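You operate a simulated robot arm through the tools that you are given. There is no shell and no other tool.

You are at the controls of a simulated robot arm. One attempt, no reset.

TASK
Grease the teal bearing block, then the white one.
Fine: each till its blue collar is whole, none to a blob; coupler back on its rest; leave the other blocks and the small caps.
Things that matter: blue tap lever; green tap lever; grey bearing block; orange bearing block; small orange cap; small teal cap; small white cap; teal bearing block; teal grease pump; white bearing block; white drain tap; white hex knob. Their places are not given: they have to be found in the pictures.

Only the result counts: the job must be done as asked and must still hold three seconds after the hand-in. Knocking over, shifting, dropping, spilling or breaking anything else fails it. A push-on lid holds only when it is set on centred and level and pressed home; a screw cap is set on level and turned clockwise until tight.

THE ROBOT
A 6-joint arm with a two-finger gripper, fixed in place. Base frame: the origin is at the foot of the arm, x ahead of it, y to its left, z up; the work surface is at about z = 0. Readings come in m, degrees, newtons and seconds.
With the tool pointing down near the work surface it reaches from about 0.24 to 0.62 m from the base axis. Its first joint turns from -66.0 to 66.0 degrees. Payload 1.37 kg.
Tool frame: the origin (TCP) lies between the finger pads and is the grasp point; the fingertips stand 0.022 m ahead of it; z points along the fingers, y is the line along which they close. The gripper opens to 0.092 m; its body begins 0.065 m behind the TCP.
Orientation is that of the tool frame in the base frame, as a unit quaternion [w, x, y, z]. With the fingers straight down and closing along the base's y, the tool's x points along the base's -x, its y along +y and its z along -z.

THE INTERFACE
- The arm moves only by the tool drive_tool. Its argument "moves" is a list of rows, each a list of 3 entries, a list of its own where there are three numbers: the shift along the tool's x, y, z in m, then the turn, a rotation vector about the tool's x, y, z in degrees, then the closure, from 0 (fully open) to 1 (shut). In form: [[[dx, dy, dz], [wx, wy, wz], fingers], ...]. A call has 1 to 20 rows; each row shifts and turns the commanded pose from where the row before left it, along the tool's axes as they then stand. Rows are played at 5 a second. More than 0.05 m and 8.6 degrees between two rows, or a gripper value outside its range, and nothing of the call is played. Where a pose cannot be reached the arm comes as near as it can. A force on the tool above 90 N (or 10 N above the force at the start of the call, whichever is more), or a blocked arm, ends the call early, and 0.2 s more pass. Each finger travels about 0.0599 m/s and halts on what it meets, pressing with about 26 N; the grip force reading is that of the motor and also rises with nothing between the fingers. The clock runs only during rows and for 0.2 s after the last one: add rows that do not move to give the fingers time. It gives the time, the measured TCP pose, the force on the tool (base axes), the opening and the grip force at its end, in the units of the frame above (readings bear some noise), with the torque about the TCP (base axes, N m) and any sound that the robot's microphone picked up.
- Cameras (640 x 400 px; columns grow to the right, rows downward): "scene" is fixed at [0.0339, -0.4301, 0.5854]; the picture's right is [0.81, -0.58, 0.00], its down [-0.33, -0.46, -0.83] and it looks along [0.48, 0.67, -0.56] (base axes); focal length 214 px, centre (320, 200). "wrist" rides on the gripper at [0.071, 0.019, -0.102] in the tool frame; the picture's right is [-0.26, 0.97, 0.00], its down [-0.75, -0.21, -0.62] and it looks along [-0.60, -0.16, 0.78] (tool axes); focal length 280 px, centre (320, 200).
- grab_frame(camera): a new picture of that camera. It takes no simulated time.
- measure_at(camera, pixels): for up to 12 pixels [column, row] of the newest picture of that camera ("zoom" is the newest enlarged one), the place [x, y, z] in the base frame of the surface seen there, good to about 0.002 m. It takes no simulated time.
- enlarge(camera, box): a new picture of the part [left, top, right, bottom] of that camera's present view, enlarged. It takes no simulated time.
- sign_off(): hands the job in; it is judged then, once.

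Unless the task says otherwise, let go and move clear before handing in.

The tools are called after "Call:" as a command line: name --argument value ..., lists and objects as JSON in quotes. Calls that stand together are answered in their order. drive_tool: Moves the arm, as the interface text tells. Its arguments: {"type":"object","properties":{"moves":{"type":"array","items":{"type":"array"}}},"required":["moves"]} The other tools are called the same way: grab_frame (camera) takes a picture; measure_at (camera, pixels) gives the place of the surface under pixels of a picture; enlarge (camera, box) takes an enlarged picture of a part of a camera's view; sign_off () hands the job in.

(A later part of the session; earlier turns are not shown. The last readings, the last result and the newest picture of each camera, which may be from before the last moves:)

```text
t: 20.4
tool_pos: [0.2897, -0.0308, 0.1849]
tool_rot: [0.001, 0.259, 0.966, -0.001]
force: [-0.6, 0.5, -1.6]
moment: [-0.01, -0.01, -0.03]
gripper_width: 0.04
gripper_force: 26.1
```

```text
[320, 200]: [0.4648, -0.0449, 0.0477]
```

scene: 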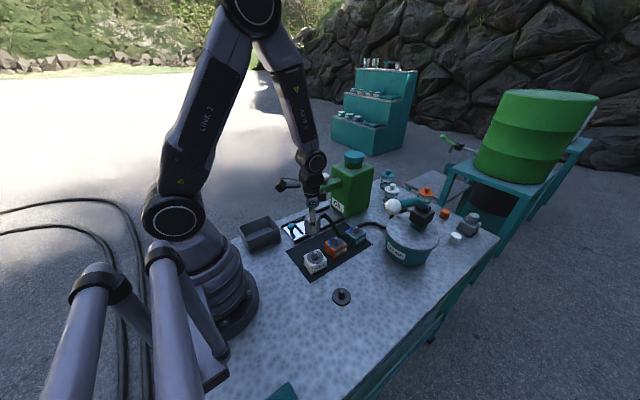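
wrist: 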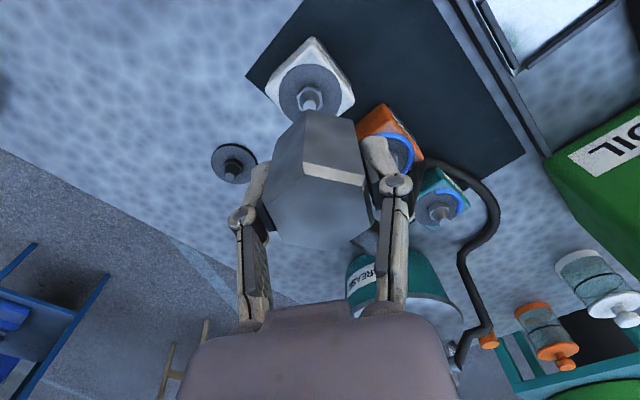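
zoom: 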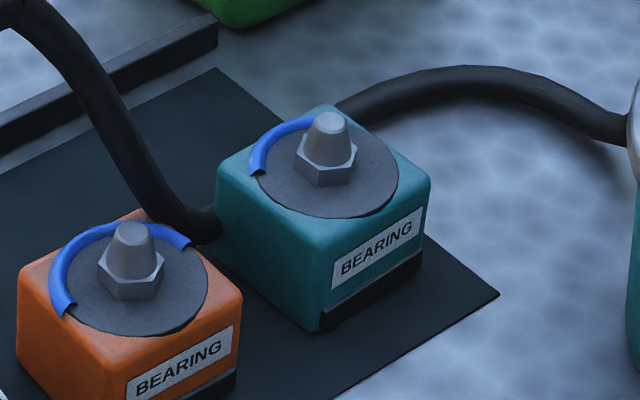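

Call:
measure_at --camera "zoom" --pixels '[[329, 119], [321, 120], [338, 121], [329, 125], [263, 165], [395, 180], [327, 213], [270, 195], [385, 150], [360, 205], [290, 208], [255, 180]]'

Call:
enlarge --camera "scene" --box '[290, 240, 340, 280]'

```text
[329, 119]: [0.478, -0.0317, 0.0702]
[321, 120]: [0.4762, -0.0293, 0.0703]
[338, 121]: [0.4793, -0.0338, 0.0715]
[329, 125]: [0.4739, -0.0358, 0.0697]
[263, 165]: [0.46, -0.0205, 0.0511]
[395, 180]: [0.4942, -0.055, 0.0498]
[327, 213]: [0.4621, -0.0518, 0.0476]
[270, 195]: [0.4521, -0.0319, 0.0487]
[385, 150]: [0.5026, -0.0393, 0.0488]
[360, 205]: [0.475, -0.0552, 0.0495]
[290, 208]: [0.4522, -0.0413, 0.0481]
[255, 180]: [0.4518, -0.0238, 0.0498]
```

```text
10.00 times, centred on (315, 260) of scene
```

zoom: 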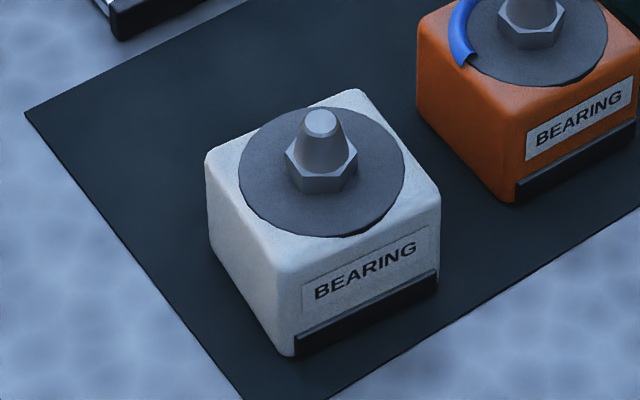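

Teal tip by the scene camera is ≈(0.477,-0.033), i.e. (0.185,0.143) from the rest. I record the white nipple also, then travel +x to hover over teal.

Call:
measure_at --camera "zoom" --pixels '[[321, 120], [312, 121], [330, 122], [321, 130], [243, 160], [400, 185], [322, 110], [322, 233], [255, 210], [390, 130], [280, 120], [365, 220]]'

Call:
drive_tool --moves '[[[-0.01, 0.0057, 0], [0, 0, 0], 1.0], [[-0.01615, 0.00922, 0], [0, 0, 0], 1.0], [[-0.01615, 0.00922, 0], [0, 0, 0], 1.0], [[-0.01615, 0.00922, 0], [0, 0, 0], 1.0], [[-0.01615, 0.00922, 0], [0, 0, 0], 1.0], [[-0.01615, 0.00922, 0], [0, 0, 0], 1.0], [[-0.01615, 0.00922, 0], [0, 0, 0], 1.0], [[-0.01615, 0.00922, 0], [0, 0, 0], 1.0], [[-0.01615, 0.00922, 0], [0, 0, 0], 1.0], [[-0.01615, 0.00922, 0], [0, 0, 0], 1.0], [[-0.00615, 0.00352, 0], [0, 0, 0], 1.0], [[0, 0, 0], [0, 0, 0], 1.0]]'

Call:
grab_frame --camera "wrist"

Call:
grab_frame --camera "scene"

```text
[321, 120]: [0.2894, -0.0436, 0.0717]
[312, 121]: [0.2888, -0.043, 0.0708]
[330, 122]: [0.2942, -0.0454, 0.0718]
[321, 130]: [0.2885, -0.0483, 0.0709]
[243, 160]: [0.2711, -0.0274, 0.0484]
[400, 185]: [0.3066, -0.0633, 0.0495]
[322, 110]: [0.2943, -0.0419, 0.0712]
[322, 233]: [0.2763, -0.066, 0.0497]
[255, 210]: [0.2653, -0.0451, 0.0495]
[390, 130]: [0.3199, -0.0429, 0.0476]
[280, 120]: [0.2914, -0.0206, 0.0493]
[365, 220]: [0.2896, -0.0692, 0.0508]
```

```text
t: 23.0
tool_pos: [0.4761, -0.0326, 0.184]
tool_rot: [0.0, 0.258, 0.966, 0.0]
force: [0.1, 0.0, -2.7]
moment: [-0.02, 0.0, -0.03]
gripper_width: 0.0402
gripper_force: 25.8
```

```text
taken
```

wrist: 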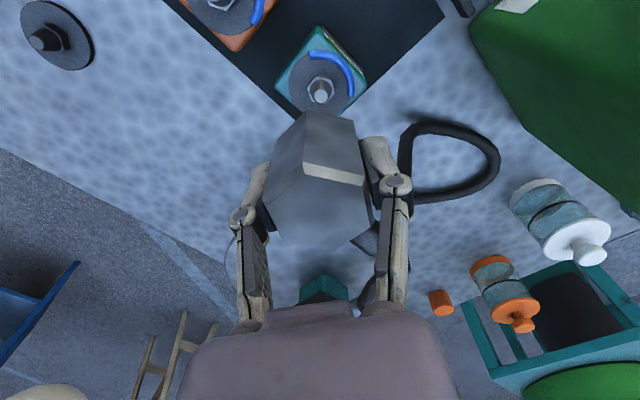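

```text
taken
```

scene: 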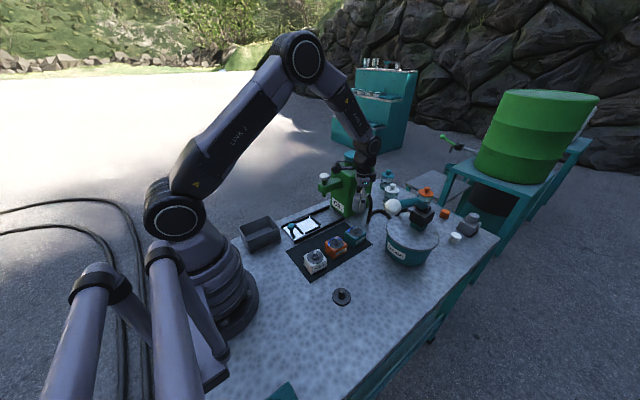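

Now hovering above teal; the tip is near wrist (321,96), close to the target pixel (320,96). I enlarge to compare with the rest reference.

Call:
enlarge --camera "wrist" --box '[290, 40, 360, 125]'

Call:
measure_at --camera "wrist" --pixels '[[321, 96], [321, 97]]'

```text
4.71 times, centred on (325, 82) of wrist
```

zoom: 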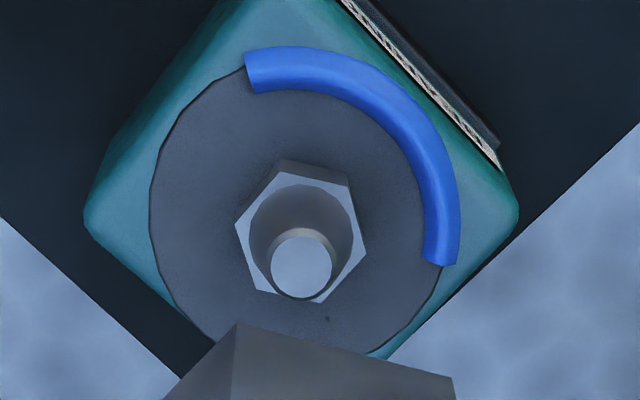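

```text
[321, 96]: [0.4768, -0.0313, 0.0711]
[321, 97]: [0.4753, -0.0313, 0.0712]
```

The coupler is unmoved in the hand (its edges at (237,323)/(453,377) match the earlier view) and the teal tip is at zoom (302,265) versus the rest's (309,263). I nudge -0.8 mm along tool y and descend to about 1 cm above the tip to look again.

Call:
drive_tool --moves '[[[-0.0002, -0.0008, 0.01], [0, 0, 0], 1.0], [[0, 0, 0.014], [0, 0, 0], 1.0], [[0, 0, 0.014], [0, 0, 0], 1.0], [[0, 0, 0.014], [0, 0, 0], 1.0], [[0, 0, 0.01], [0, 0, 0], 1.0], [[0, 0, 0.004], [0, 0, 0], 1.0], [[0, 0, 0], [0, 0, 0], 1.0]]'

Call:
enlarge --camera "scene" --box '[330, 205, 380, 245]'

Call:
enlarge --camera "wrist" --box '[240, 60, 400, 220]'

```text
t: 24.6
tool_pos: [0.475, -0.0334, 0.1181]
tool_rot: [0.001, 0.259, 0.966, 0.0]
force: [-0.3, -0.2, -1.1]
moment: [-0.02, 0.02, 0.0]
gripper_width: 0.0402
gripper_force: 25.5
```

```text
10.00 times, centred on (355, 225) of scene
```

zoom: 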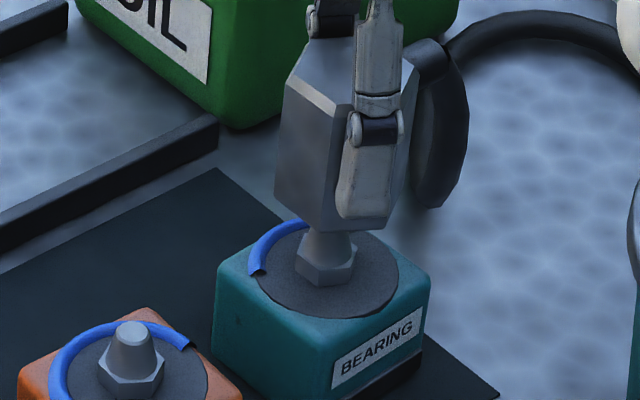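

```text
2.50 times, centred on (320, 140) of wrist
```

zoom: 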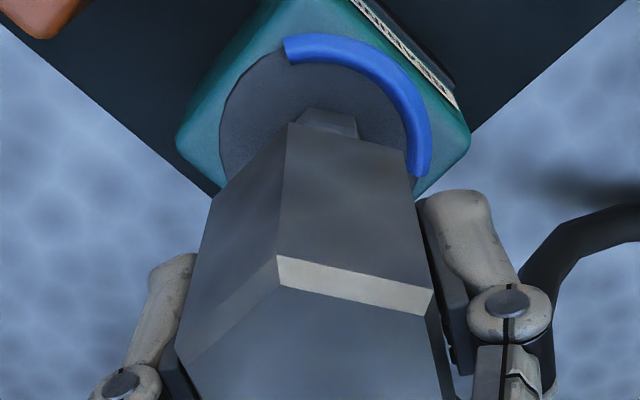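

The coupler hangs right over the nipple in both views, bottom about 1 cm above the tip. I descend in 2 mm steps watching force.

Call:
drive_tool --moves '[[[0, 0, 0.002], [0, 0, 0], 1.0], [[0, 0, 0.002], [0, 0, 0], 1.0], [[0, 0, 0.002], [0, 0, 0], 1.0], [[0, 0, 0.002], [0, 0, 0], 1.0], [[0, 0, 0.002], [0, 0, 0], 1.0], [[0, 0, 0.002], [0, 0, 0], 1.0], [[0, 0, 0.002], [0, 0, 0], 1.0]]'

Call:
enlarge --camera "scene" --box '[330, 205, 380, 245]'

Call:
enlarge --camera "wrist" --box '[240, 60, 400, 220]'

```text
t: 26.2
tool_pos: [0.4767, -0.033, 0.1058]
tool_rot: [0.001, 0.259, 0.966, -0.001]
force: [-0.3, 0.0, -1.7]
moment: [0.01, -0.02, -0.01]
gripper_width: 0.0402
gripper_force: 26.2
```

```text
10.00 times, centred on (355, 225) of scene
```

zoom: 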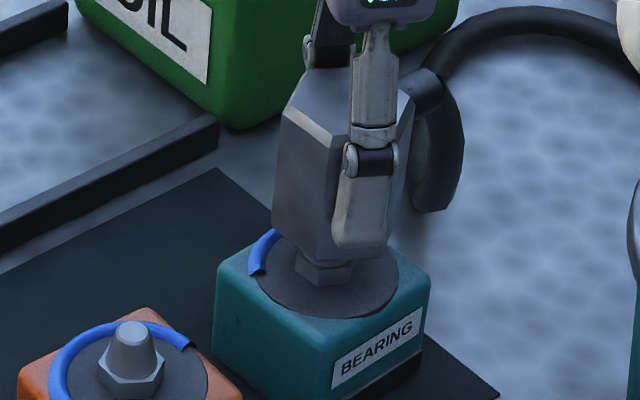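

```text
2.50 times, centred on (320, 140) of wrist
```

zoom: 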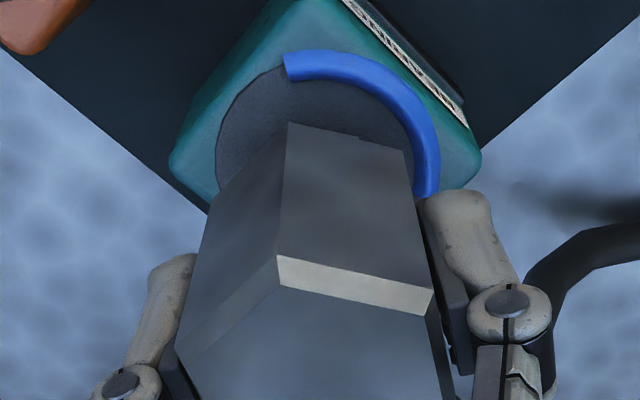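

No contact force yet and the bottom is already below tip height, so the nipple is entering the bore. I continue downward in 2 mm steps.

Call:
drive_tool --moves '[[[0, 0, 0.002], [0, 0, 0], 1.0], [[0, 0, 0.002], [0, 0, 0], 1.0], [[0, 0, 0.002], [0, 0, 0], 1.0], [[0, 0, 0.002], [0, 0, 0], 1.0]]'

Call:
drive_tool --moves '[[[0, 0, 0.002], [0, 0, 0], 1.0], [[0, 0, 0.002], [0, 0, 0], 1.0], [[0, 0, 0.001], [0, 0, 0], 1.0]]'

Call:
enlarge --camera "scene" --box '[330, 205, 380, 245]'

Call:
enlarge --camera "wrist" --box '[240, 60, 400, 220]'

```text
t: 27.2
tool_pos: [0.4748, -0.0324, 0.0985]
tool_rot: [0.0, 0.259, 0.966, 0.0]
force: [-0.3, 0.6, -1.4]
moment: [0.01, 0.0, -0.02]
gripper_width: 0.0402
gripper_force: 26.1
```

```text
t: 28.0
tool_pos: [0.4765, -0.0334, 0.0937]
tool_rot: [0.001, 0.259, 0.966, 0.0]
force: [0.2, -0.2, -0.8]
moment: [0.0, 0.0, -0.01]
gripper_width: 0.0406
gripper_force: 26.1
```

```text
10.00 times, centred on (355, 225) of scene
```

zoom: 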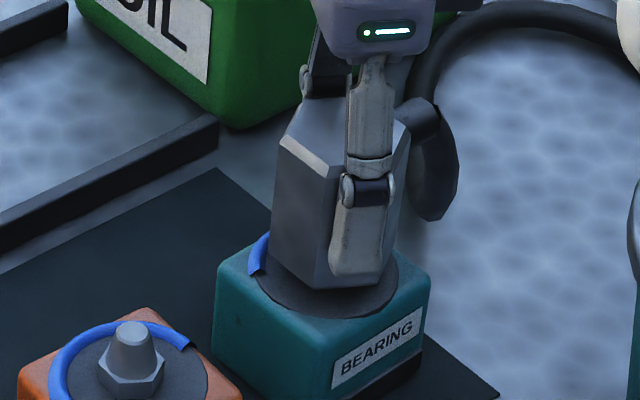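

```text
2.50 times, centred on (320, 140) of wrist
```

zoom: 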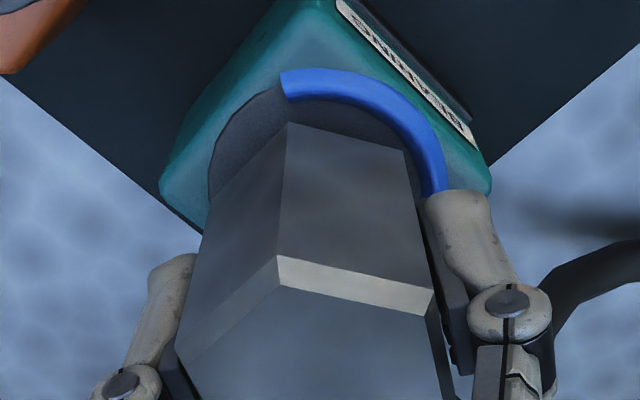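

Still no contact at z≈0.0935; expected home at ≈0.0855. I continue in 1–2 mm steps and read force.

Call:
drive_tool --moves '[[[0, 0, 0.002], [0, 0, 0], 1.0], [[0, 0, 0.002], [0, 0, 0], 1.0], [[0, 0, 0.001], [0, 0, 0], 1.0]]'

Call:
drive_tool --moves '[[[0, 0, 0.001], [0, 0, 0], 1.0], [[0, 0, 0.001], [0, 0, 0], 1.0]]'

Call:
drive_tool --moves '[[[0, 0, 0.001], [0, 0, 0], 1.0], [[0, 0, 0.001], [0, 0, 0], 1.0]]'

Call:
enlarge --camera "scene" --box '[330, 205, 380, 245]'

Call:
enlarge --camera "wrist" --box '[240, 60, 400, 220]'

```text
t: 28.8
tool_pos: [0.4763, -0.0332, 0.0871]
tool_rot: [0.001, 0.259, 0.966, -0.001]
force: [1.0, 0.6, -1.6]
moment: [-0.01, 0.01, 0.01]
gripper_width: 0.0399
gripper_force: 25.7
```

```text
t: 29.4
tool_pos: [0.4761, -0.0332, 0.0847]
tool_rot: [0.0, 0.258, 0.966, 0.0]
force: [-0.5, -0.3, -2.0]
moment: [0.03, 0.02, 0.02]
gripper_width: 0.0402
gripper_force: 25.9
```

```text
t: 30.0
tool_pos: [0.4774, -0.0332, 0.0846]
tool_rot: [0.001, 0.258, 0.966, -0.001]
force: [-3.0, -1.1, 7.5]
moment: [-0.06, -0.08, -0.02]
gripper_width: 0.0405
gripper_force: 25.7
```

```text
10.00 times, centred on (355, 225) of scene
```

zoom: 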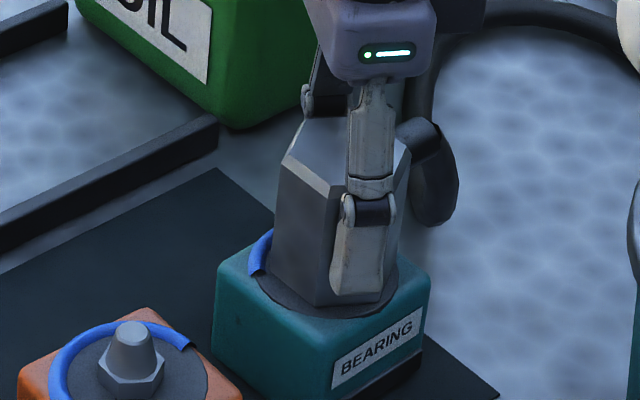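

```text
2.50 times, centred on (320, 140) of wrist
```

zoom: 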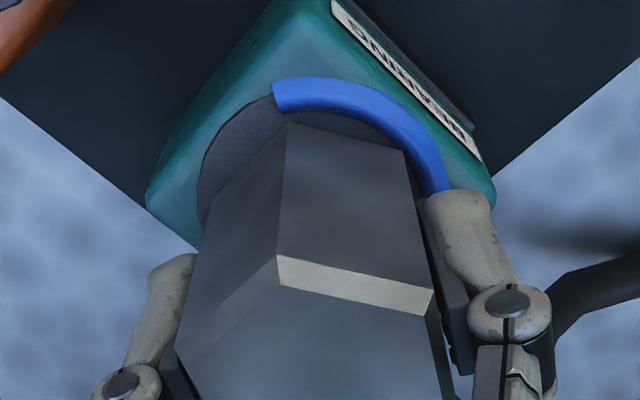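

Contact started: +7.5 N up with small side force (-3,-1.1). I shift slightly with the side force (+0.5 mm tool x, -0.5 mm tool y) and press further in 1 mm steps, listening for a click.

Call:
drive_tool --moves '[[[0.0005, -0.0005, 0.0], [0, 0, 0], 1.0], [[0, 0, 0.001], [0, 0, 0], 1.0]]'

Call:
drive_tool --moves '[[[0, 0, 0.001], [0, 0, 0], 1.0], [[0, 0, 0.0], [0, 0, 0], 1.0]]'

```text
t: 30.6
tool_pos: [0.4783, -0.0337, 0.0844]
tool_rot: [0.002, 0.259, 0.966, 0.0]
force: [-4.2, 1.0, 16.9]
moment: [-0.02, 0.15, 0.02]
gripper_width: 0.0402
gripper_force: 25.8
```

```text
t: 31.2
tool_pos: [0.4759, -0.0337, 0.083]
tool_rot: [0.002, 0.258, 0.966, -0.001]
force: [-0.2, -6.8, 17.9]
moment: [-0.15, 0.03, -0.03]
gripper_width: 0.0403
gripper_force: 26.5
```

Upward force is 18 N with the tool at z≈0.083. I check pictures to see if the coupler bottom is on the disc.

Call:
enlarge --camera "scene" --box '[330, 205, 380, 245]'

Call:
enlarge --camera "wrist" --box '[240, 60, 400, 220]'

Call:
measure_at --camera "wrist" --pixels '[[315, 190], [320, 200], [330, 195], [340, 200], [310, 200], [310, 192]]'

```text
10.00 times, centred on (355, 225) of scene
```

zoom: 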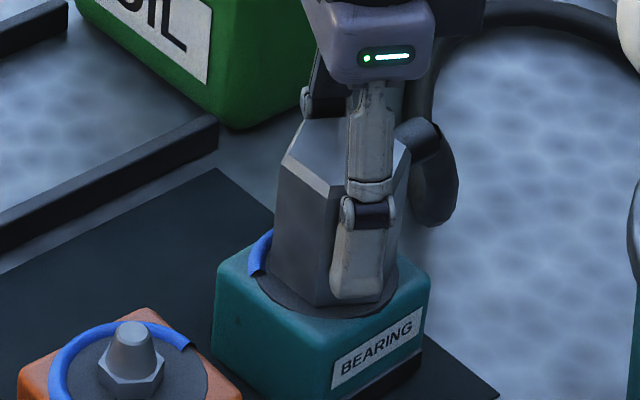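

```text
2.50 times, centred on (320, 140) of wrist
```

zoom: 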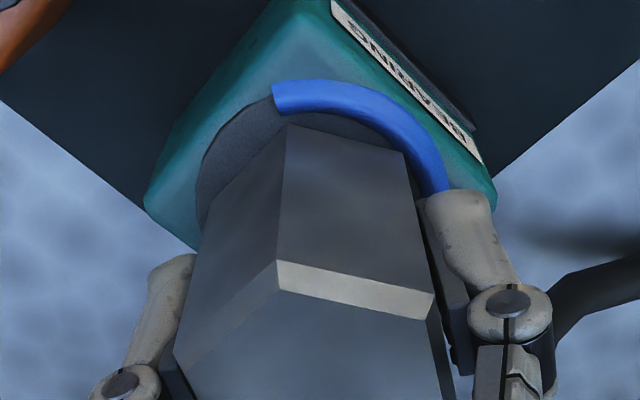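

```text
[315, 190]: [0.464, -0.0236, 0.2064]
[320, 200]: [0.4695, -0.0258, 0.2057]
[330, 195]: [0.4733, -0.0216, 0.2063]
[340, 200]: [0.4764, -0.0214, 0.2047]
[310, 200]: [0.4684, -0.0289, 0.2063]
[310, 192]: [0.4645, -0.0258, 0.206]
```

The coupler bottom (≈0.0485) is level with the disc top (≈0.049), so it appears seated. I press a bit more to make sure it is home and listen for a click.

Call:
drive_tool --moves '[[[0, 0, 0.001], [0, 0, 0], 1.0], [[0, 0, 0.001], [0, 0, 0], 1.0], [[0, 0, 0.001], [0, 0, 0], 1.0], [[0, 0, 0], [0, 0, 0], 1.0]]'

Call:
grab_frame --camera "wrist"

Call:
enlarge --camera "scene" --box '[330, 205, 380, 245]'

```text
t: 32.2
tool_pos: [0.4744, -0.0324, 0.0779]
tool_rot: [0.002, 0.259, 0.966, 0.0]
force: [4.3, -5.4, 16.2]
moment: [-0.15, -0.17, -0.04]
gripper_width: 0.0404
gripper_force: 26.1
```

```text
taken
```

wrist: 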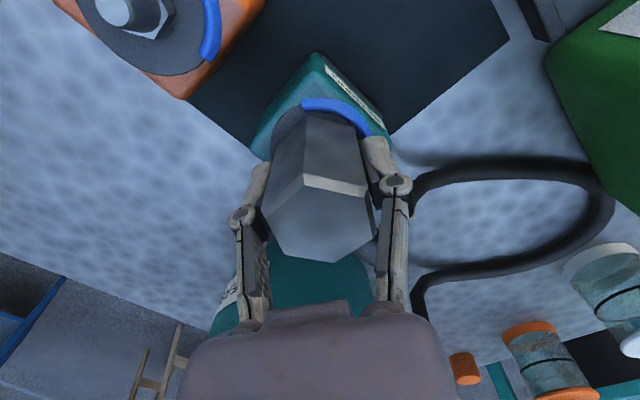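

```text
10.00 times, centred on (355, 225) of scene
```

zoom: 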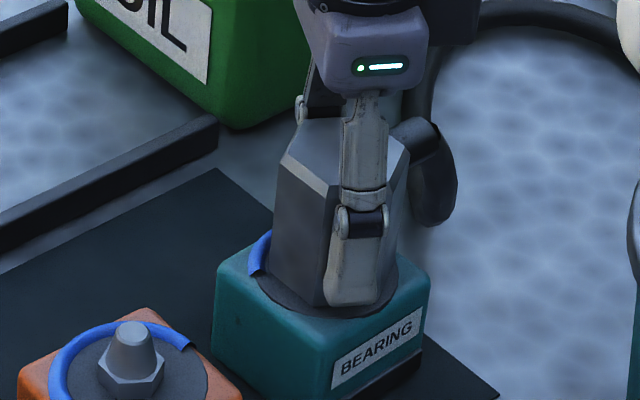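

The fingers slid down along the coupler at ~17 N while the coupler stayed, so it is bottomed. I measure its top to verify the height and level.

Call:
measure_at --camera "wrist" --pixels '[[306, 180], [364, 190], [370, 225], [330, 215], [290, 200], [275, 210], [280, 240], [320, 250], [345, 245], [340, 200], [310, 225], [355, 215]]'

Call:
enlarge --camera "wrist" --box '[240, 80, 400, 270]'

```text
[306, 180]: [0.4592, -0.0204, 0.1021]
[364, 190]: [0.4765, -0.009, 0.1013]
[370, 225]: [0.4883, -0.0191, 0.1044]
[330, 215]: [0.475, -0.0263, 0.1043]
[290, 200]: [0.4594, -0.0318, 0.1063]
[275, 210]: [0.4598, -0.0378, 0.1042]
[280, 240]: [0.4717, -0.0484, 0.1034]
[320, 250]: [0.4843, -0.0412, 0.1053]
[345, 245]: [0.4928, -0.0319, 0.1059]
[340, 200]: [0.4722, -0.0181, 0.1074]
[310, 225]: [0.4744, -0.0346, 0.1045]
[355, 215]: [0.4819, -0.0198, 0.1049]
```

```text
2.11 times, centred on (320, 175) of wrist
```

zoom: 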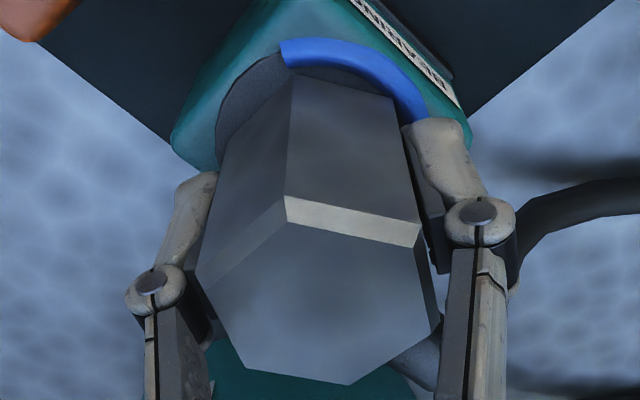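

Top height ≈0.1045 matches a fully home coupler (0.0555 above the disc). I release by opening to ~0.07 and rise straight up.

Call:
drive_tool --moves '[[[0, 0, -0.001], [0, 0, 0], 0.8], [[0, 0, 0], [0, 0, 0], 0.5], [[0, 0, 0], [0, 0, 0], 0.3], [[0, 0, 0], [0, 0, 0], 0.2], [[0, 0, 0], [0, 0, 0], 0.2]]'

Call:
enlarge --camera "wrist" --box '[240, 80, 400, 270]'

Call:
enlarge --camera "scene" --box '[330, 205, 380, 245]'

```text
t: 33.4
tool_pos: [0.4761, -0.0334, 0.0795]
tool_rot: [0.001, 0.258, 0.966, 0.0]
force: [0.3, -0.7, -0.5]
moment: [0.01, 0.0, -0.01]
gripper_width: 0.0736
gripper_force: 0.0
```

```text
2.11 times, centred on (320, 175) of wrist
```

zoom: 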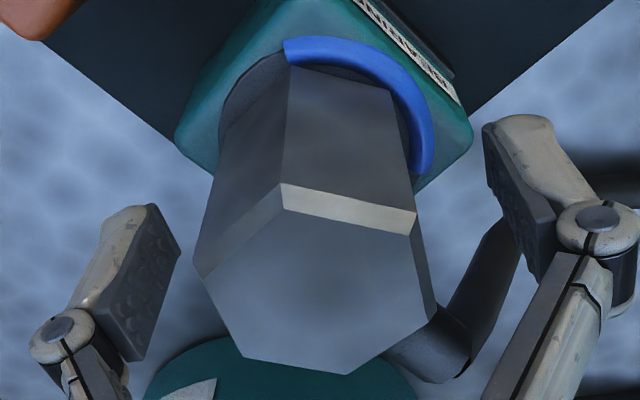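

```text
10.00 times, centred on (355, 225) of scene
```

zoom: 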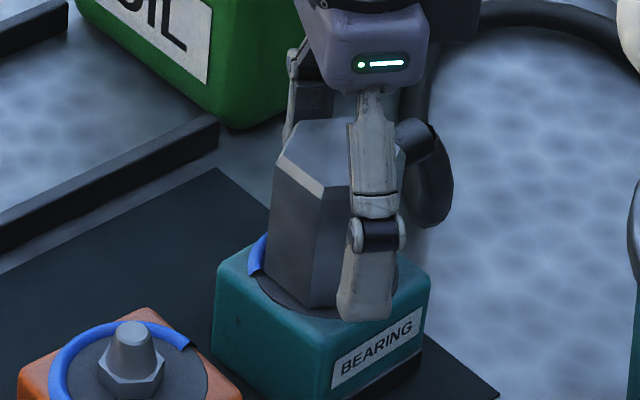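

The coupler stands released and upright on the teal nipple. I raise the tool straight up to z≈0.30 to clear it and then inspect it.

Call:
drive_tool --moves '[[[0, 0, -0.01], [0, 0, 0], 0.2], [[0, 0, -0.015], [0, 0, 0], 0.2], [[0, 0, -0.02], [0, 0, 0], 0.2], [[0, 0, -0.03], [0, 0, 0], 0.2], [[0, 0, -0.04], [0, 0, 0], 0.2], [[0, 0, -0.04], [0, 0, 0], 0.2], [[0, 0, -0.04], [0, 0, 0], 0.2], [[0, 0, -0.03], [0, 0, 0], 0.2], [[0, 0, 0], [0, 0, 0], 0.2]]'

Call:
enlarge --camera "scene" --box '[330, 195, 390, 255]'

Call:
grab_frame --camera "wrist"

Call:
grab_frame --camera "scene"

```text
t: 35.4
tool_pos: [0.4752, -0.033, 0.3052]
tool_rot: [0.001, 0.258, 0.966, 0.0]
force: [0.2, -0.3, -0.1]
moment: [0.0, 0.01, 0.0]
gripper_width: 0.0736
gripper_force: 0.1
```

```text
6.67 times, centred on (360, 225) of scene
```

zoom: 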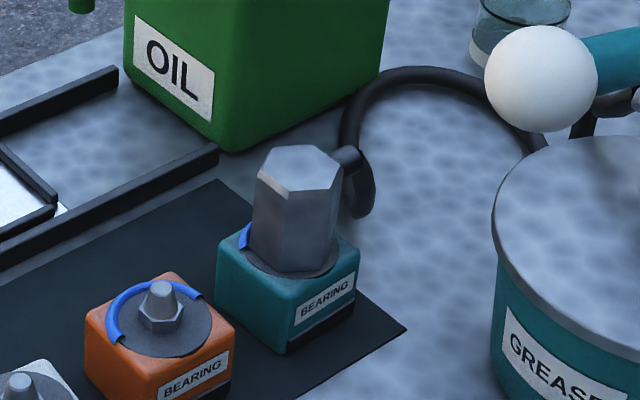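

```text
taken
```

wrist: 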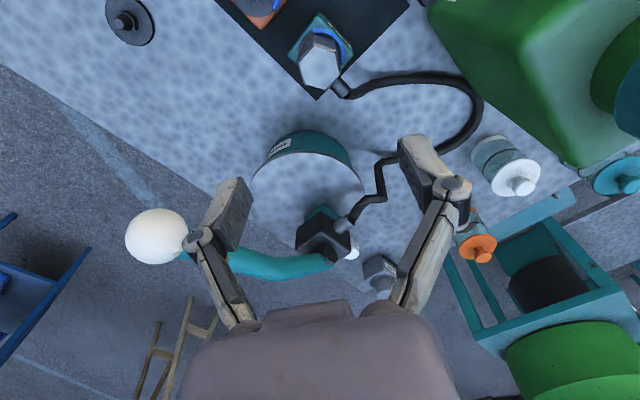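

```text
taken
```

scene: 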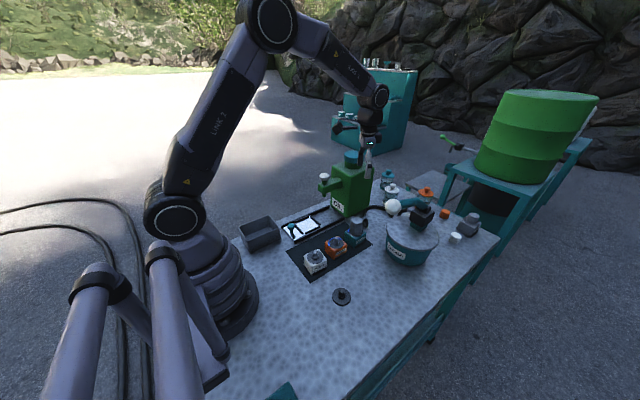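

The coupler stands well on teal. Now I raise further, turn the yaw back by 30° so the fingers close along base y, and move above the pump ball near (0.443,-0.18).

Call:
drive_tool --moves '[[[0, 0, -0.03], [0, 0, -7.5], 0.1], [[0, 0, -0.03], [0, 0, -7.5], 0.1], [[0, 0, -0.02], [0, 0, -7.5], 0.0], [[0, 0, -0.01], [0, 0, -7.5], 0.0], [[0.003, -0.03, 0], [0, 0, 0], 0.0], [[0.007, -0.03, 0], [0, 0, 0], 0.0], [[0.008, -0.03, 0], [0, 0, 0], 0.0], [[0.008, -0.03, 0], [0, 0, 0], 0.0], [[0.006, -0.027, 0], [0, 0, 0], 0.0], [[0, 0, 0], [0, 0, 0], 0.0], [[0, 0, 0], [0, 0, 0], 0.0]]'

Call:
grab_frame --camera "wrist"

Call:
grab_frame --camera "scene"

```text
t: 37.8
tool_pos: [0.4403, -0.1829, 0.3953]
tool_rot: [0.0, 0.0, 1.0, -0.001]
force: [-0.6, -0.6, 0.7]
moment: [0.01, -0.01, 0.02]
gripper_width: 0.0917
gripper_force: 0.1
```

```text
taken
```

wrist: 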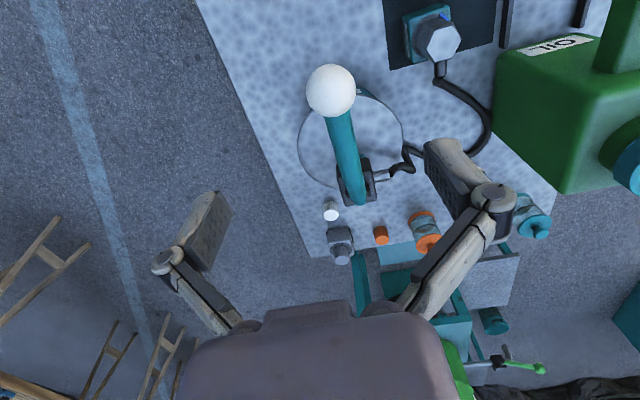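

```text
taken
```

scene: 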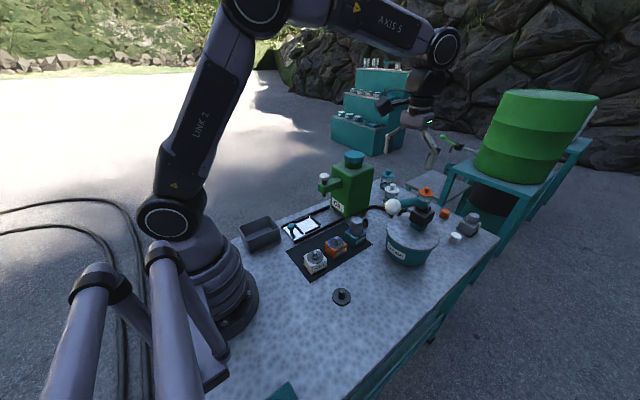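

The ball is at wrist (330,90), with the lever running down-right to the pivot at (358,190). I measure ball and lever.

Call:
enlarge --camera "wrist" --box '[280, 50, 440, 230]'

Call:
measure_at --camera "wrist" --pixels '[[330, 90], [310, 90], [351, 90], [330, 69], [330, 111], [340, 125], [346, 150], [353, 175], [360, 195], [345, 190], [370, 180], [330, 80]]'

```text
2.22 times, centred on (360, 140) of wrist
```

zoom: 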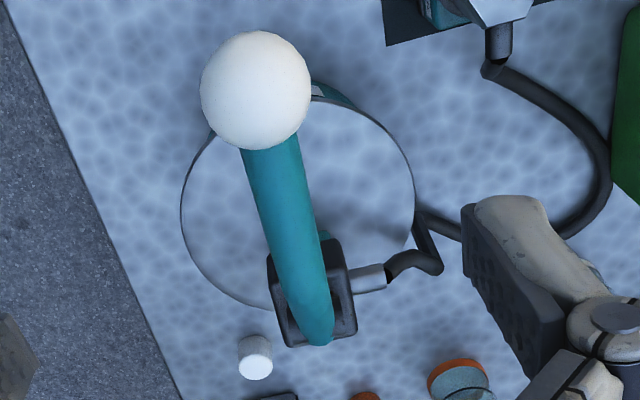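

```text
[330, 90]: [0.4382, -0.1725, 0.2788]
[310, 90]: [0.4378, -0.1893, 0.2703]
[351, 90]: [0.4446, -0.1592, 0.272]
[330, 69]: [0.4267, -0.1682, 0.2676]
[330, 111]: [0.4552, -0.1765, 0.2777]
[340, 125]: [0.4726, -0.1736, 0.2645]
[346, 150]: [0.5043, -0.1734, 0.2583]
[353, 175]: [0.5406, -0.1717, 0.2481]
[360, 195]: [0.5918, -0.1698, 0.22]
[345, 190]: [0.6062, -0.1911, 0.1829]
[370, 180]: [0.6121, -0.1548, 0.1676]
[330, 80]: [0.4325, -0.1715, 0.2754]
```

Ball centre ≈ (0.444,-0.176,0.260), radius ≈0.020; lever lies nearly in the x–z plane with pivot near (0.62,-0.172,0.185). I correct by (+3,+6) mm in base and descend to just over the ball with open fingers.

Call:
drive_tool --moves '[[[-0.003, 0.006, 0.01], [0, 0, 0], 0.0], [[0, 0, 0.025], [0, 0, 0], 0.0], [[0, 0, 0.025], [0, 0, 0], 0.0], [[0, 0, 0.02], [0, 0, 0], 0.0], [[0, 0, 0.01], [0, 0, 0], 0.0], [[0, 0, 0], [0, 0, 0], 0.0]]'

Call:
grab_frame --camera "wrist"

Call:
enlarge --camera "scene" --box '[360, 170, 450, 260]'

```text
t: 39.2
tool_pos: [0.4469, -0.1747, 0.3053]
tool_rot: [0.001, 0.0, 1.0, -0.001]
force: [0.1, -0.7, -0.3]
moment: [-0.01, -0.03, 0.0]
gripper_width: 0.0919
gripper_force: 0.1
```

```text
taken
```

wrist: 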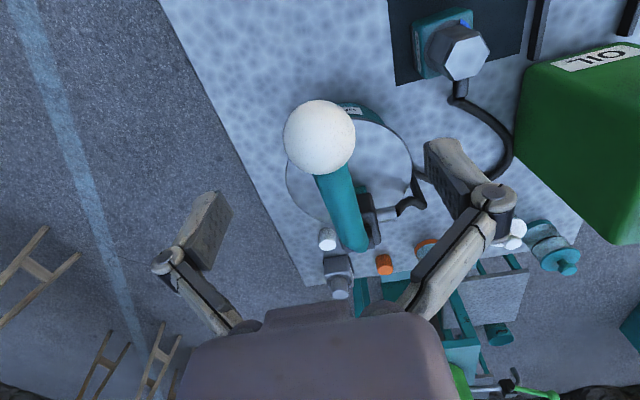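

```text
4.44 times, centred on (405, 215) of scene
```

zoom: 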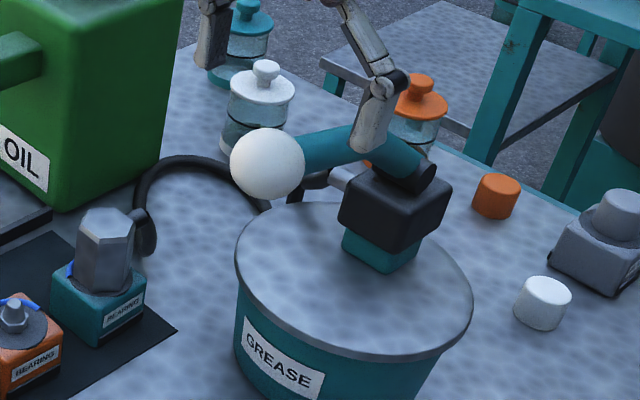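

The ball is centred at (320,137) between the fingers. I descend 45 mm so that the pads straddle the ball's equator.

Call:
drive_tool --moves '[[[0, -0.001, 0.015], [0, 0, 0], 0.0], [[0, 0, 0.015], [0, 0, 0], 0.1], [[0, 0, 0.01], [0, 0, 0], 0.2], [[0, 0, 0.005], [0, 0, 0], 0.3], [[0, 0, 0], [0, 0, 0], 0.4], [[0, 0, 0], [0, 0, 0], 0.45]]'

Call:
grab_frame --camera "wrist"

Call:
enlarge --camera "scene" --box '[360, 170, 450, 260]'

```text
t: 40.6
tool_pos: [0.4462, -0.1749, 0.2601]
tool_rot: [0.0, 0.001, 1.0, 0.0]
force: [0.7, 0.9, -0.4]
moment: [-0.05, 0.0, -0.02]
gripper_width: 0.0505
gripper_force: 0.0
```

```text
taken
```

wrist: 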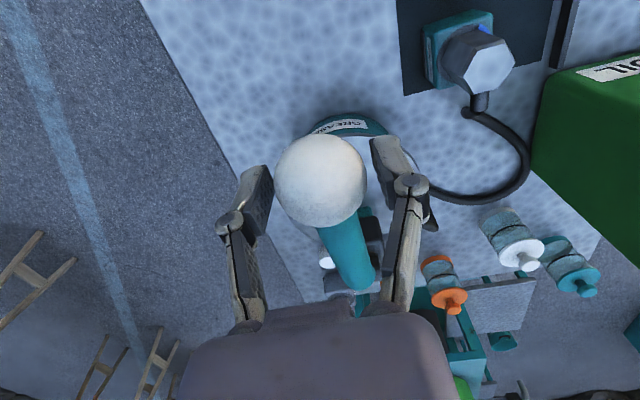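

```text
4.44 times, centred on (405, 215) of scene
```

zoom: 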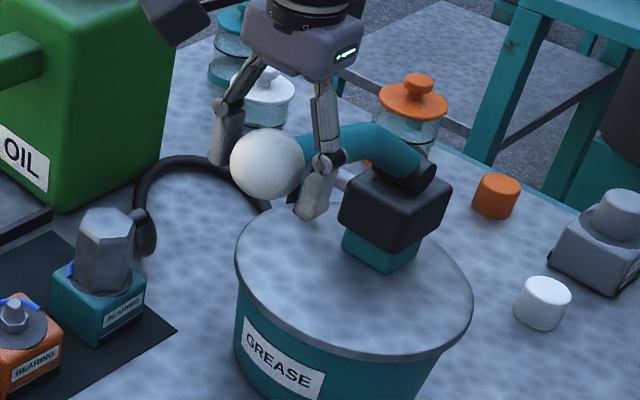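

Pads straddle the ball. I shift 2 mm toward -x and close on the ball.

Call:
drive_tool --moves '[[[0.002, 0, 0], [0, 0, 0], 0.5], [[0, 0, 0], [0, 0, 0], 0.55], [[0, 0, 0], [0, 0, 0], 0.7], [[0, 0, 0], [0, 0, 0], 1.0], [[0, 0, 0], [0, 0, 0], 1.0]]'

Call:
grab_frame --camera "wrist"

Call:
enlarge --camera "scene" --box '[360, 170, 450, 260]'

```text
t: 41.8
tool_pos: [0.4443, -0.1755, 0.2597]
tool_rot: [0.002, 0.0, 1.0, 0.001]
force: [-0.3, 6.1, 2.9]
moment: [0.05, -0.21, -0.02]
gripper_width: 0.0407
gripper_force: 27.7
```

```text
taken
```

wrist: 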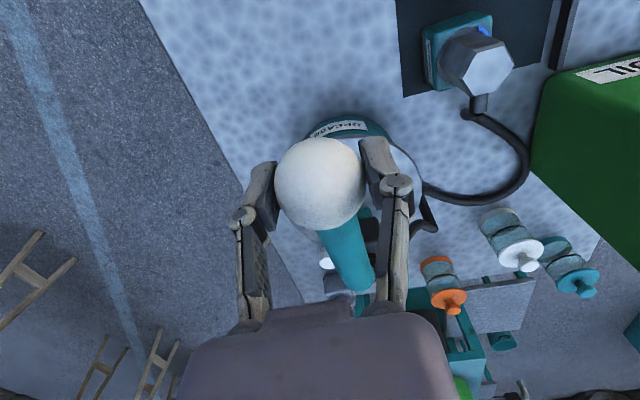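

```text
4.44 times, centred on (405, 215) of scene
```

zoom: 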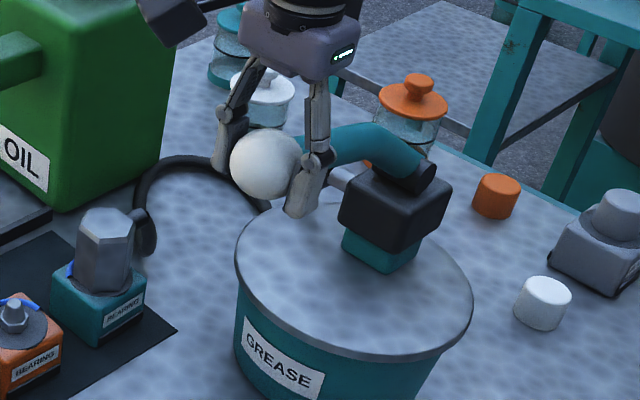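

Ball gripped at 0.0407 m, small +6 N side force, which I relieve by +1 mm in y. Then I push down about 2 cm along the arc and check force and collar.

Call:
drive_tool --moves '[[[0, 0.001, 0], [0, 0, 0], 1.0], [[0.004, 0, 0.01], [0, 0, 0], 1.0], [[0.0035, 0, 0.01], [0, 0, 0], 1.0]]'

Call:
enlarge --camera "scene" --box '[360, 170, 450, 260]'

Call:
enlarge --camera "scene" --box '[330, 205, 380, 245]'

```text
t: 42.6
tool_pos: [0.4382, -0.1751, 0.2415]
tool_rot: [0.002, 0.001, 1.0, -0.001]
force: [6.5, -0.5, 4.3]
moment: [-0.05, -0.77, 0.02]
gripper_width: 0.0406
gripper_force: 27.6
```

```text
4.44 times, centred on (405, 215) of scene
```

zoom: 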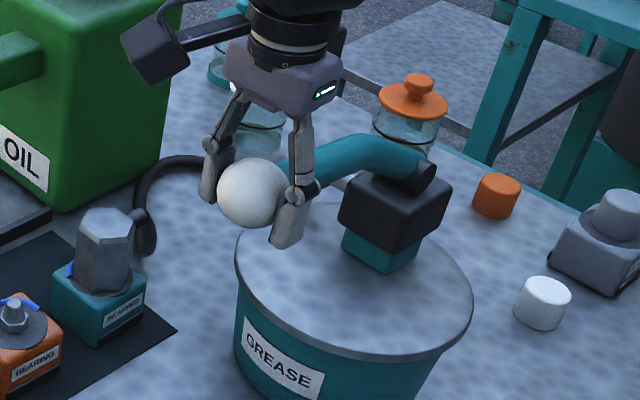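

```text
10.00 times, centred on (355, 225) of scene
```

zoom: 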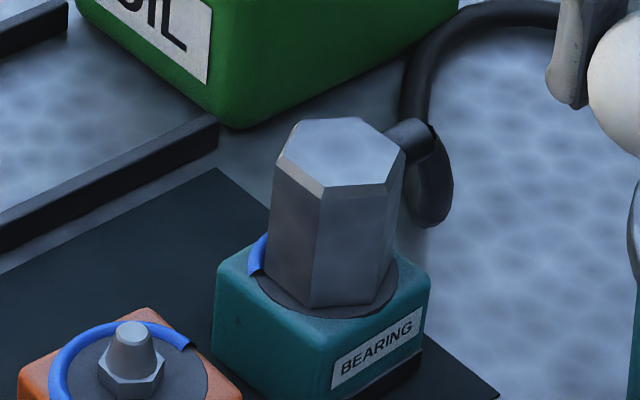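

The ball follows easily (about 4–7 N) and the lever moved about 2 cm; the collar is not visibly changed yet. I continue down 3 cm along the arc.

Call:
drive_tool --moves '[[[0.0018, 0, 0.01], [0, 0, 0], 1.0], [[0.0015, 0, 0.01], [0, 0, 0], 1.0], [[0.001, 0, 0.01], [0, 0, 0], 1.0]]'

Call:
enlarge --camera "scene" --box '[360, 170, 450, 260]'

Call:
enlarge --camera "scene" --box '[330, 205, 380, 245]'

```text
t: 43.4
tool_pos: [0.432, -0.1748, 0.2098]
tool_rot: [0.001, 0.001, 1.0, -0.001]
force: [-5.2, -17.3, 8.1]
moment: [-0.04, -0.71, -0.01]
gripper_width: 0.0405
gripper_force: 27.7
```

```text
4.44 times, centred on (405, 215) of scene
```

zoom: 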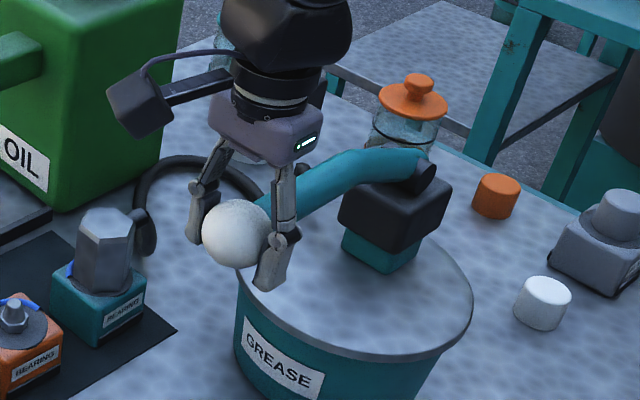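

```text
10.00 times, centred on (355, 225) of scene
```

zoom: 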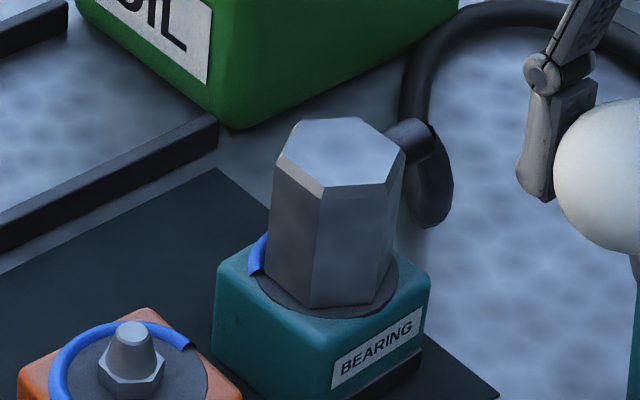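

The lever keeps moving; a side force of -17 N in y built up, so I shift -2 mm in y and continue down gently.

Call:
drive_tool --moves '[[[0, -0.0022, 0], [0, 0, 0], 1.0], [[0.0, 0, 0.006], [0, 0, 0], 1.0]]'

Call:
drive_tool --moves '[[[0.0, 0, 0.008], [0, 0, 0], 1.0], [[0.0, 0, 0.008], [0, 0, 0], 1.0]]'

Call:
enlarge --camera "scene" --box '[360, 170, 450, 260]'

Call:
enlarge --camera "scene" --box '[330, 205, 380, 245]'

Call:
grab_frame --camera "wrist"

```text
t: 44.0
tool_pos: [0.4314, -0.1744, 0.2014]
tool_rot: [-0.001, -0.001, 1.0, 0.001]
force: [-7.2, 4.5, 7.9]
moment: [0.03, -0.65, 0.03]
gripper_width: 0.0401
gripper_force: 28.4
```

```text
t: 44.6
tool_pos: [0.4326, -0.1744, 0.1863]
tool_rot: [0.0, 0.0, 1.0, 0.0]
force: [-7.0, 17.6, 8.7]
moment: [0.03, -0.74, 0.01]
gripper_width: 0.0405
gripper_force: 27.8
```

```text
4.44 times, centred on (405, 215) of scene
```

zoom: 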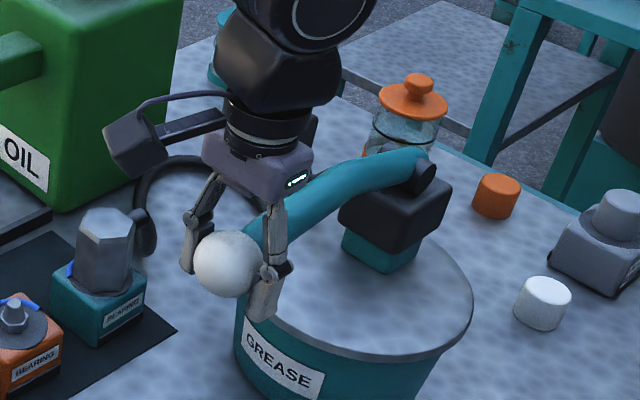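

```text
10.00 times, centred on (355, 225) of scene
```

zoom: 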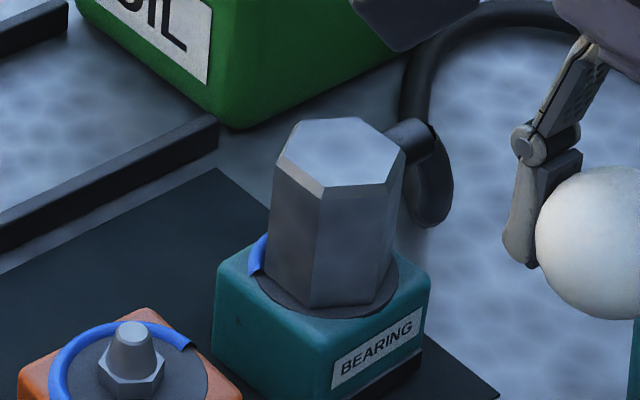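

```text
taken
```

wrist: 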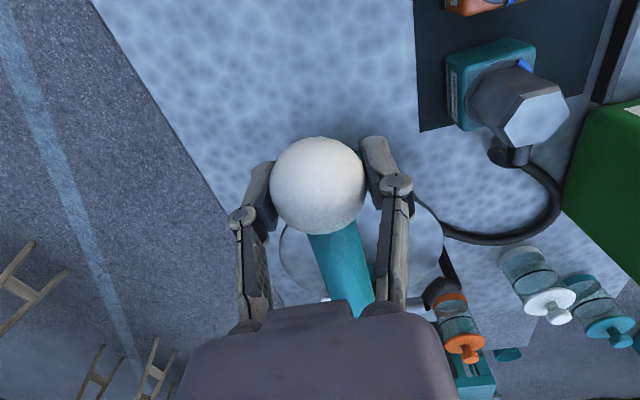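

Lever near horizontal now (z≈0.186), side force +17.6 N in y. I ease y by +1.2 mm and x by -1 mm, and continue down.

Call:
drive_tool --moves '[[[0.001, 0.0012, 0], [0, 0, 0], 1.0], [[0.0, 0, 0.006], [0, 0, 0], 1.0]]'

Call:
drive_tool --moves '[[[0.0, 0, 0.006], [0, 0, 0], 1.0], [[0.0, 0, 0.006], [0, 0, 0], 1.0]]'

Call:
enlarge --camera "scene" --box '[360, 170, 450, 260]'

Call:
enlarge --camera "scene" --box '[330, 205, 380, 245]'

```text
t: 45.2
tool_pos: [0.4324, -0.1744, 0.1802]
tool_rot: [0.001, 0.0, 1.0, 0.0]
force: [-7.2, 17.0, 7.8]
moment: [0.0, -0.69, 0.0]
gripper_width: 0.0404
gripper_force: 27.8
```

```text
t: 45.8
tool_pos: [0.432, -0.1751, 0.1698]
tool_rot: [0.003, 0.0, 1.0, 0.0]
force: [7.4, 30.0, 8.7]
moment: [-0.06, -0.59, -0.2]
gripper_width: 0.0403
gripper_force: 28.3
```

```text
4.44 times, centred on (405, 215) of scene
```

zoom: 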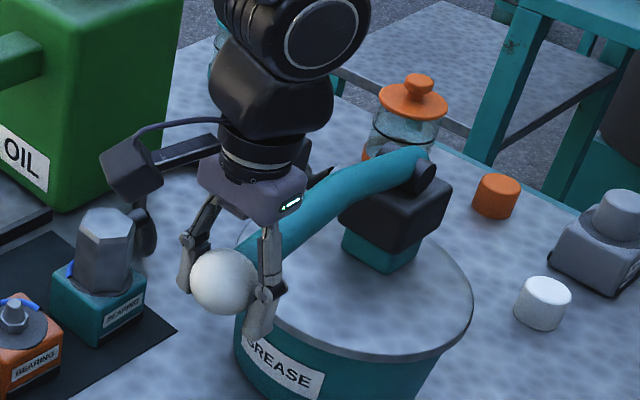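

```text
10.00 times, centred on (355, 225) of scene
```

zoom: 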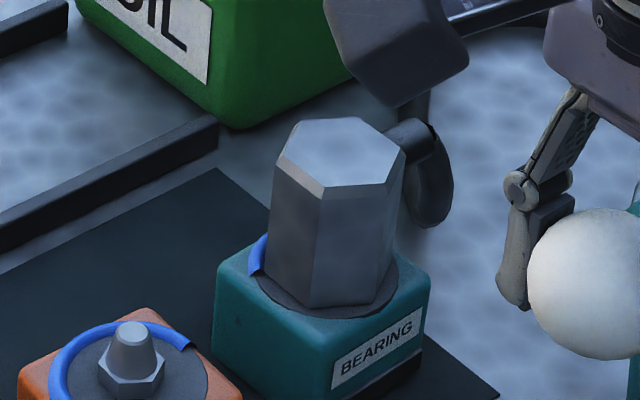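

Side force has wound up to +30 N in y because the commanded y sits a bit to -y of the ball. I move the command +1.8 mm in y and wait to relax it before pushing further.

Call:
drive_tool --moves '[[[0.0, 0.0018, 0], [0, 0, 0], 1.0], [[0.0, 0, 0.0], [0, 0, 0], 1.0]]'

Call:
drive_tool --moves '[[[0.0, 0.0, 0], [0, 0, 0], 1.0]]'

```text
t: 46.4
tool_pos: [0.4327, -0.1749, 0.1693]
tool_rot: [0.002, -0.001, 1.0, -0.003]
force: [14.2, 15.3, 4.9]
moment: [-0.11, 0.12, -0.09]
gripper_width: 0.0405
gripper_force: 27.7
```

```text
t: 46.8
tool_pos: [0.4306, -0.175, 0.1691]
tool_rot: [0.002, 0.0, 1.0, 0.0]
force: [18.8, 10.3, 3.7]
moment: [-0.07, 0.34, -0.06]
gripper_width: 0.0402
gripper_force: 28.3
```

Side force is falling (10 N), x force is +19 N, so I ease +2 mm in x and continue down slowly.

Call:
drive_tool --moves '[[[-0.002, 0.0006, 0], [0, 0, 0], 1.0], [[0.0, 0, 0.0], [0, 0, 0], 1.0]]'

Call:
drive_tool --moves '[[[0.0, 0.0, 0.005], [0, 0, 0], 1.0], [[0.0, 0.0, 0.005], [0, 0, 0], 1.0]]'

Call:
enlarge --camera "scene" --box '[330, 195, 420, 275]'

```text
t: 47.4
tool_pos: [0.4319, -0.1749, 0.1684]
tool_rot: [-0.001, 0.001, 1.0, -0.001]
force: [-7.3, -13.6, 7.3]
moment: [0.03, -0.66, 0.01]
gripper_width: 0.0403
gripper_force: 28.1
```

```text
t: 48.0
tool_pos: [0.4338, -0.1757, 0.1607]
tool_rot: [0.001, 0.001, 1.0, -0.001]
force: [-11.5, -28.0, 6.9]
moment: [0.09, -0.63, -0.01]
gripper_width: 0.0407
gripper_force: 28.1
```

```text
5.00 times, centred on (375, 235) of scene
```

zoom: 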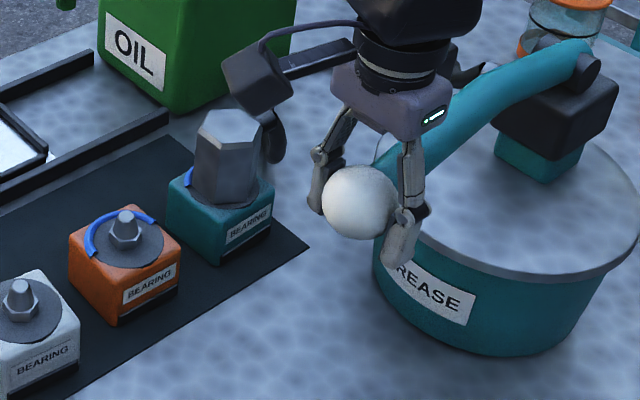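

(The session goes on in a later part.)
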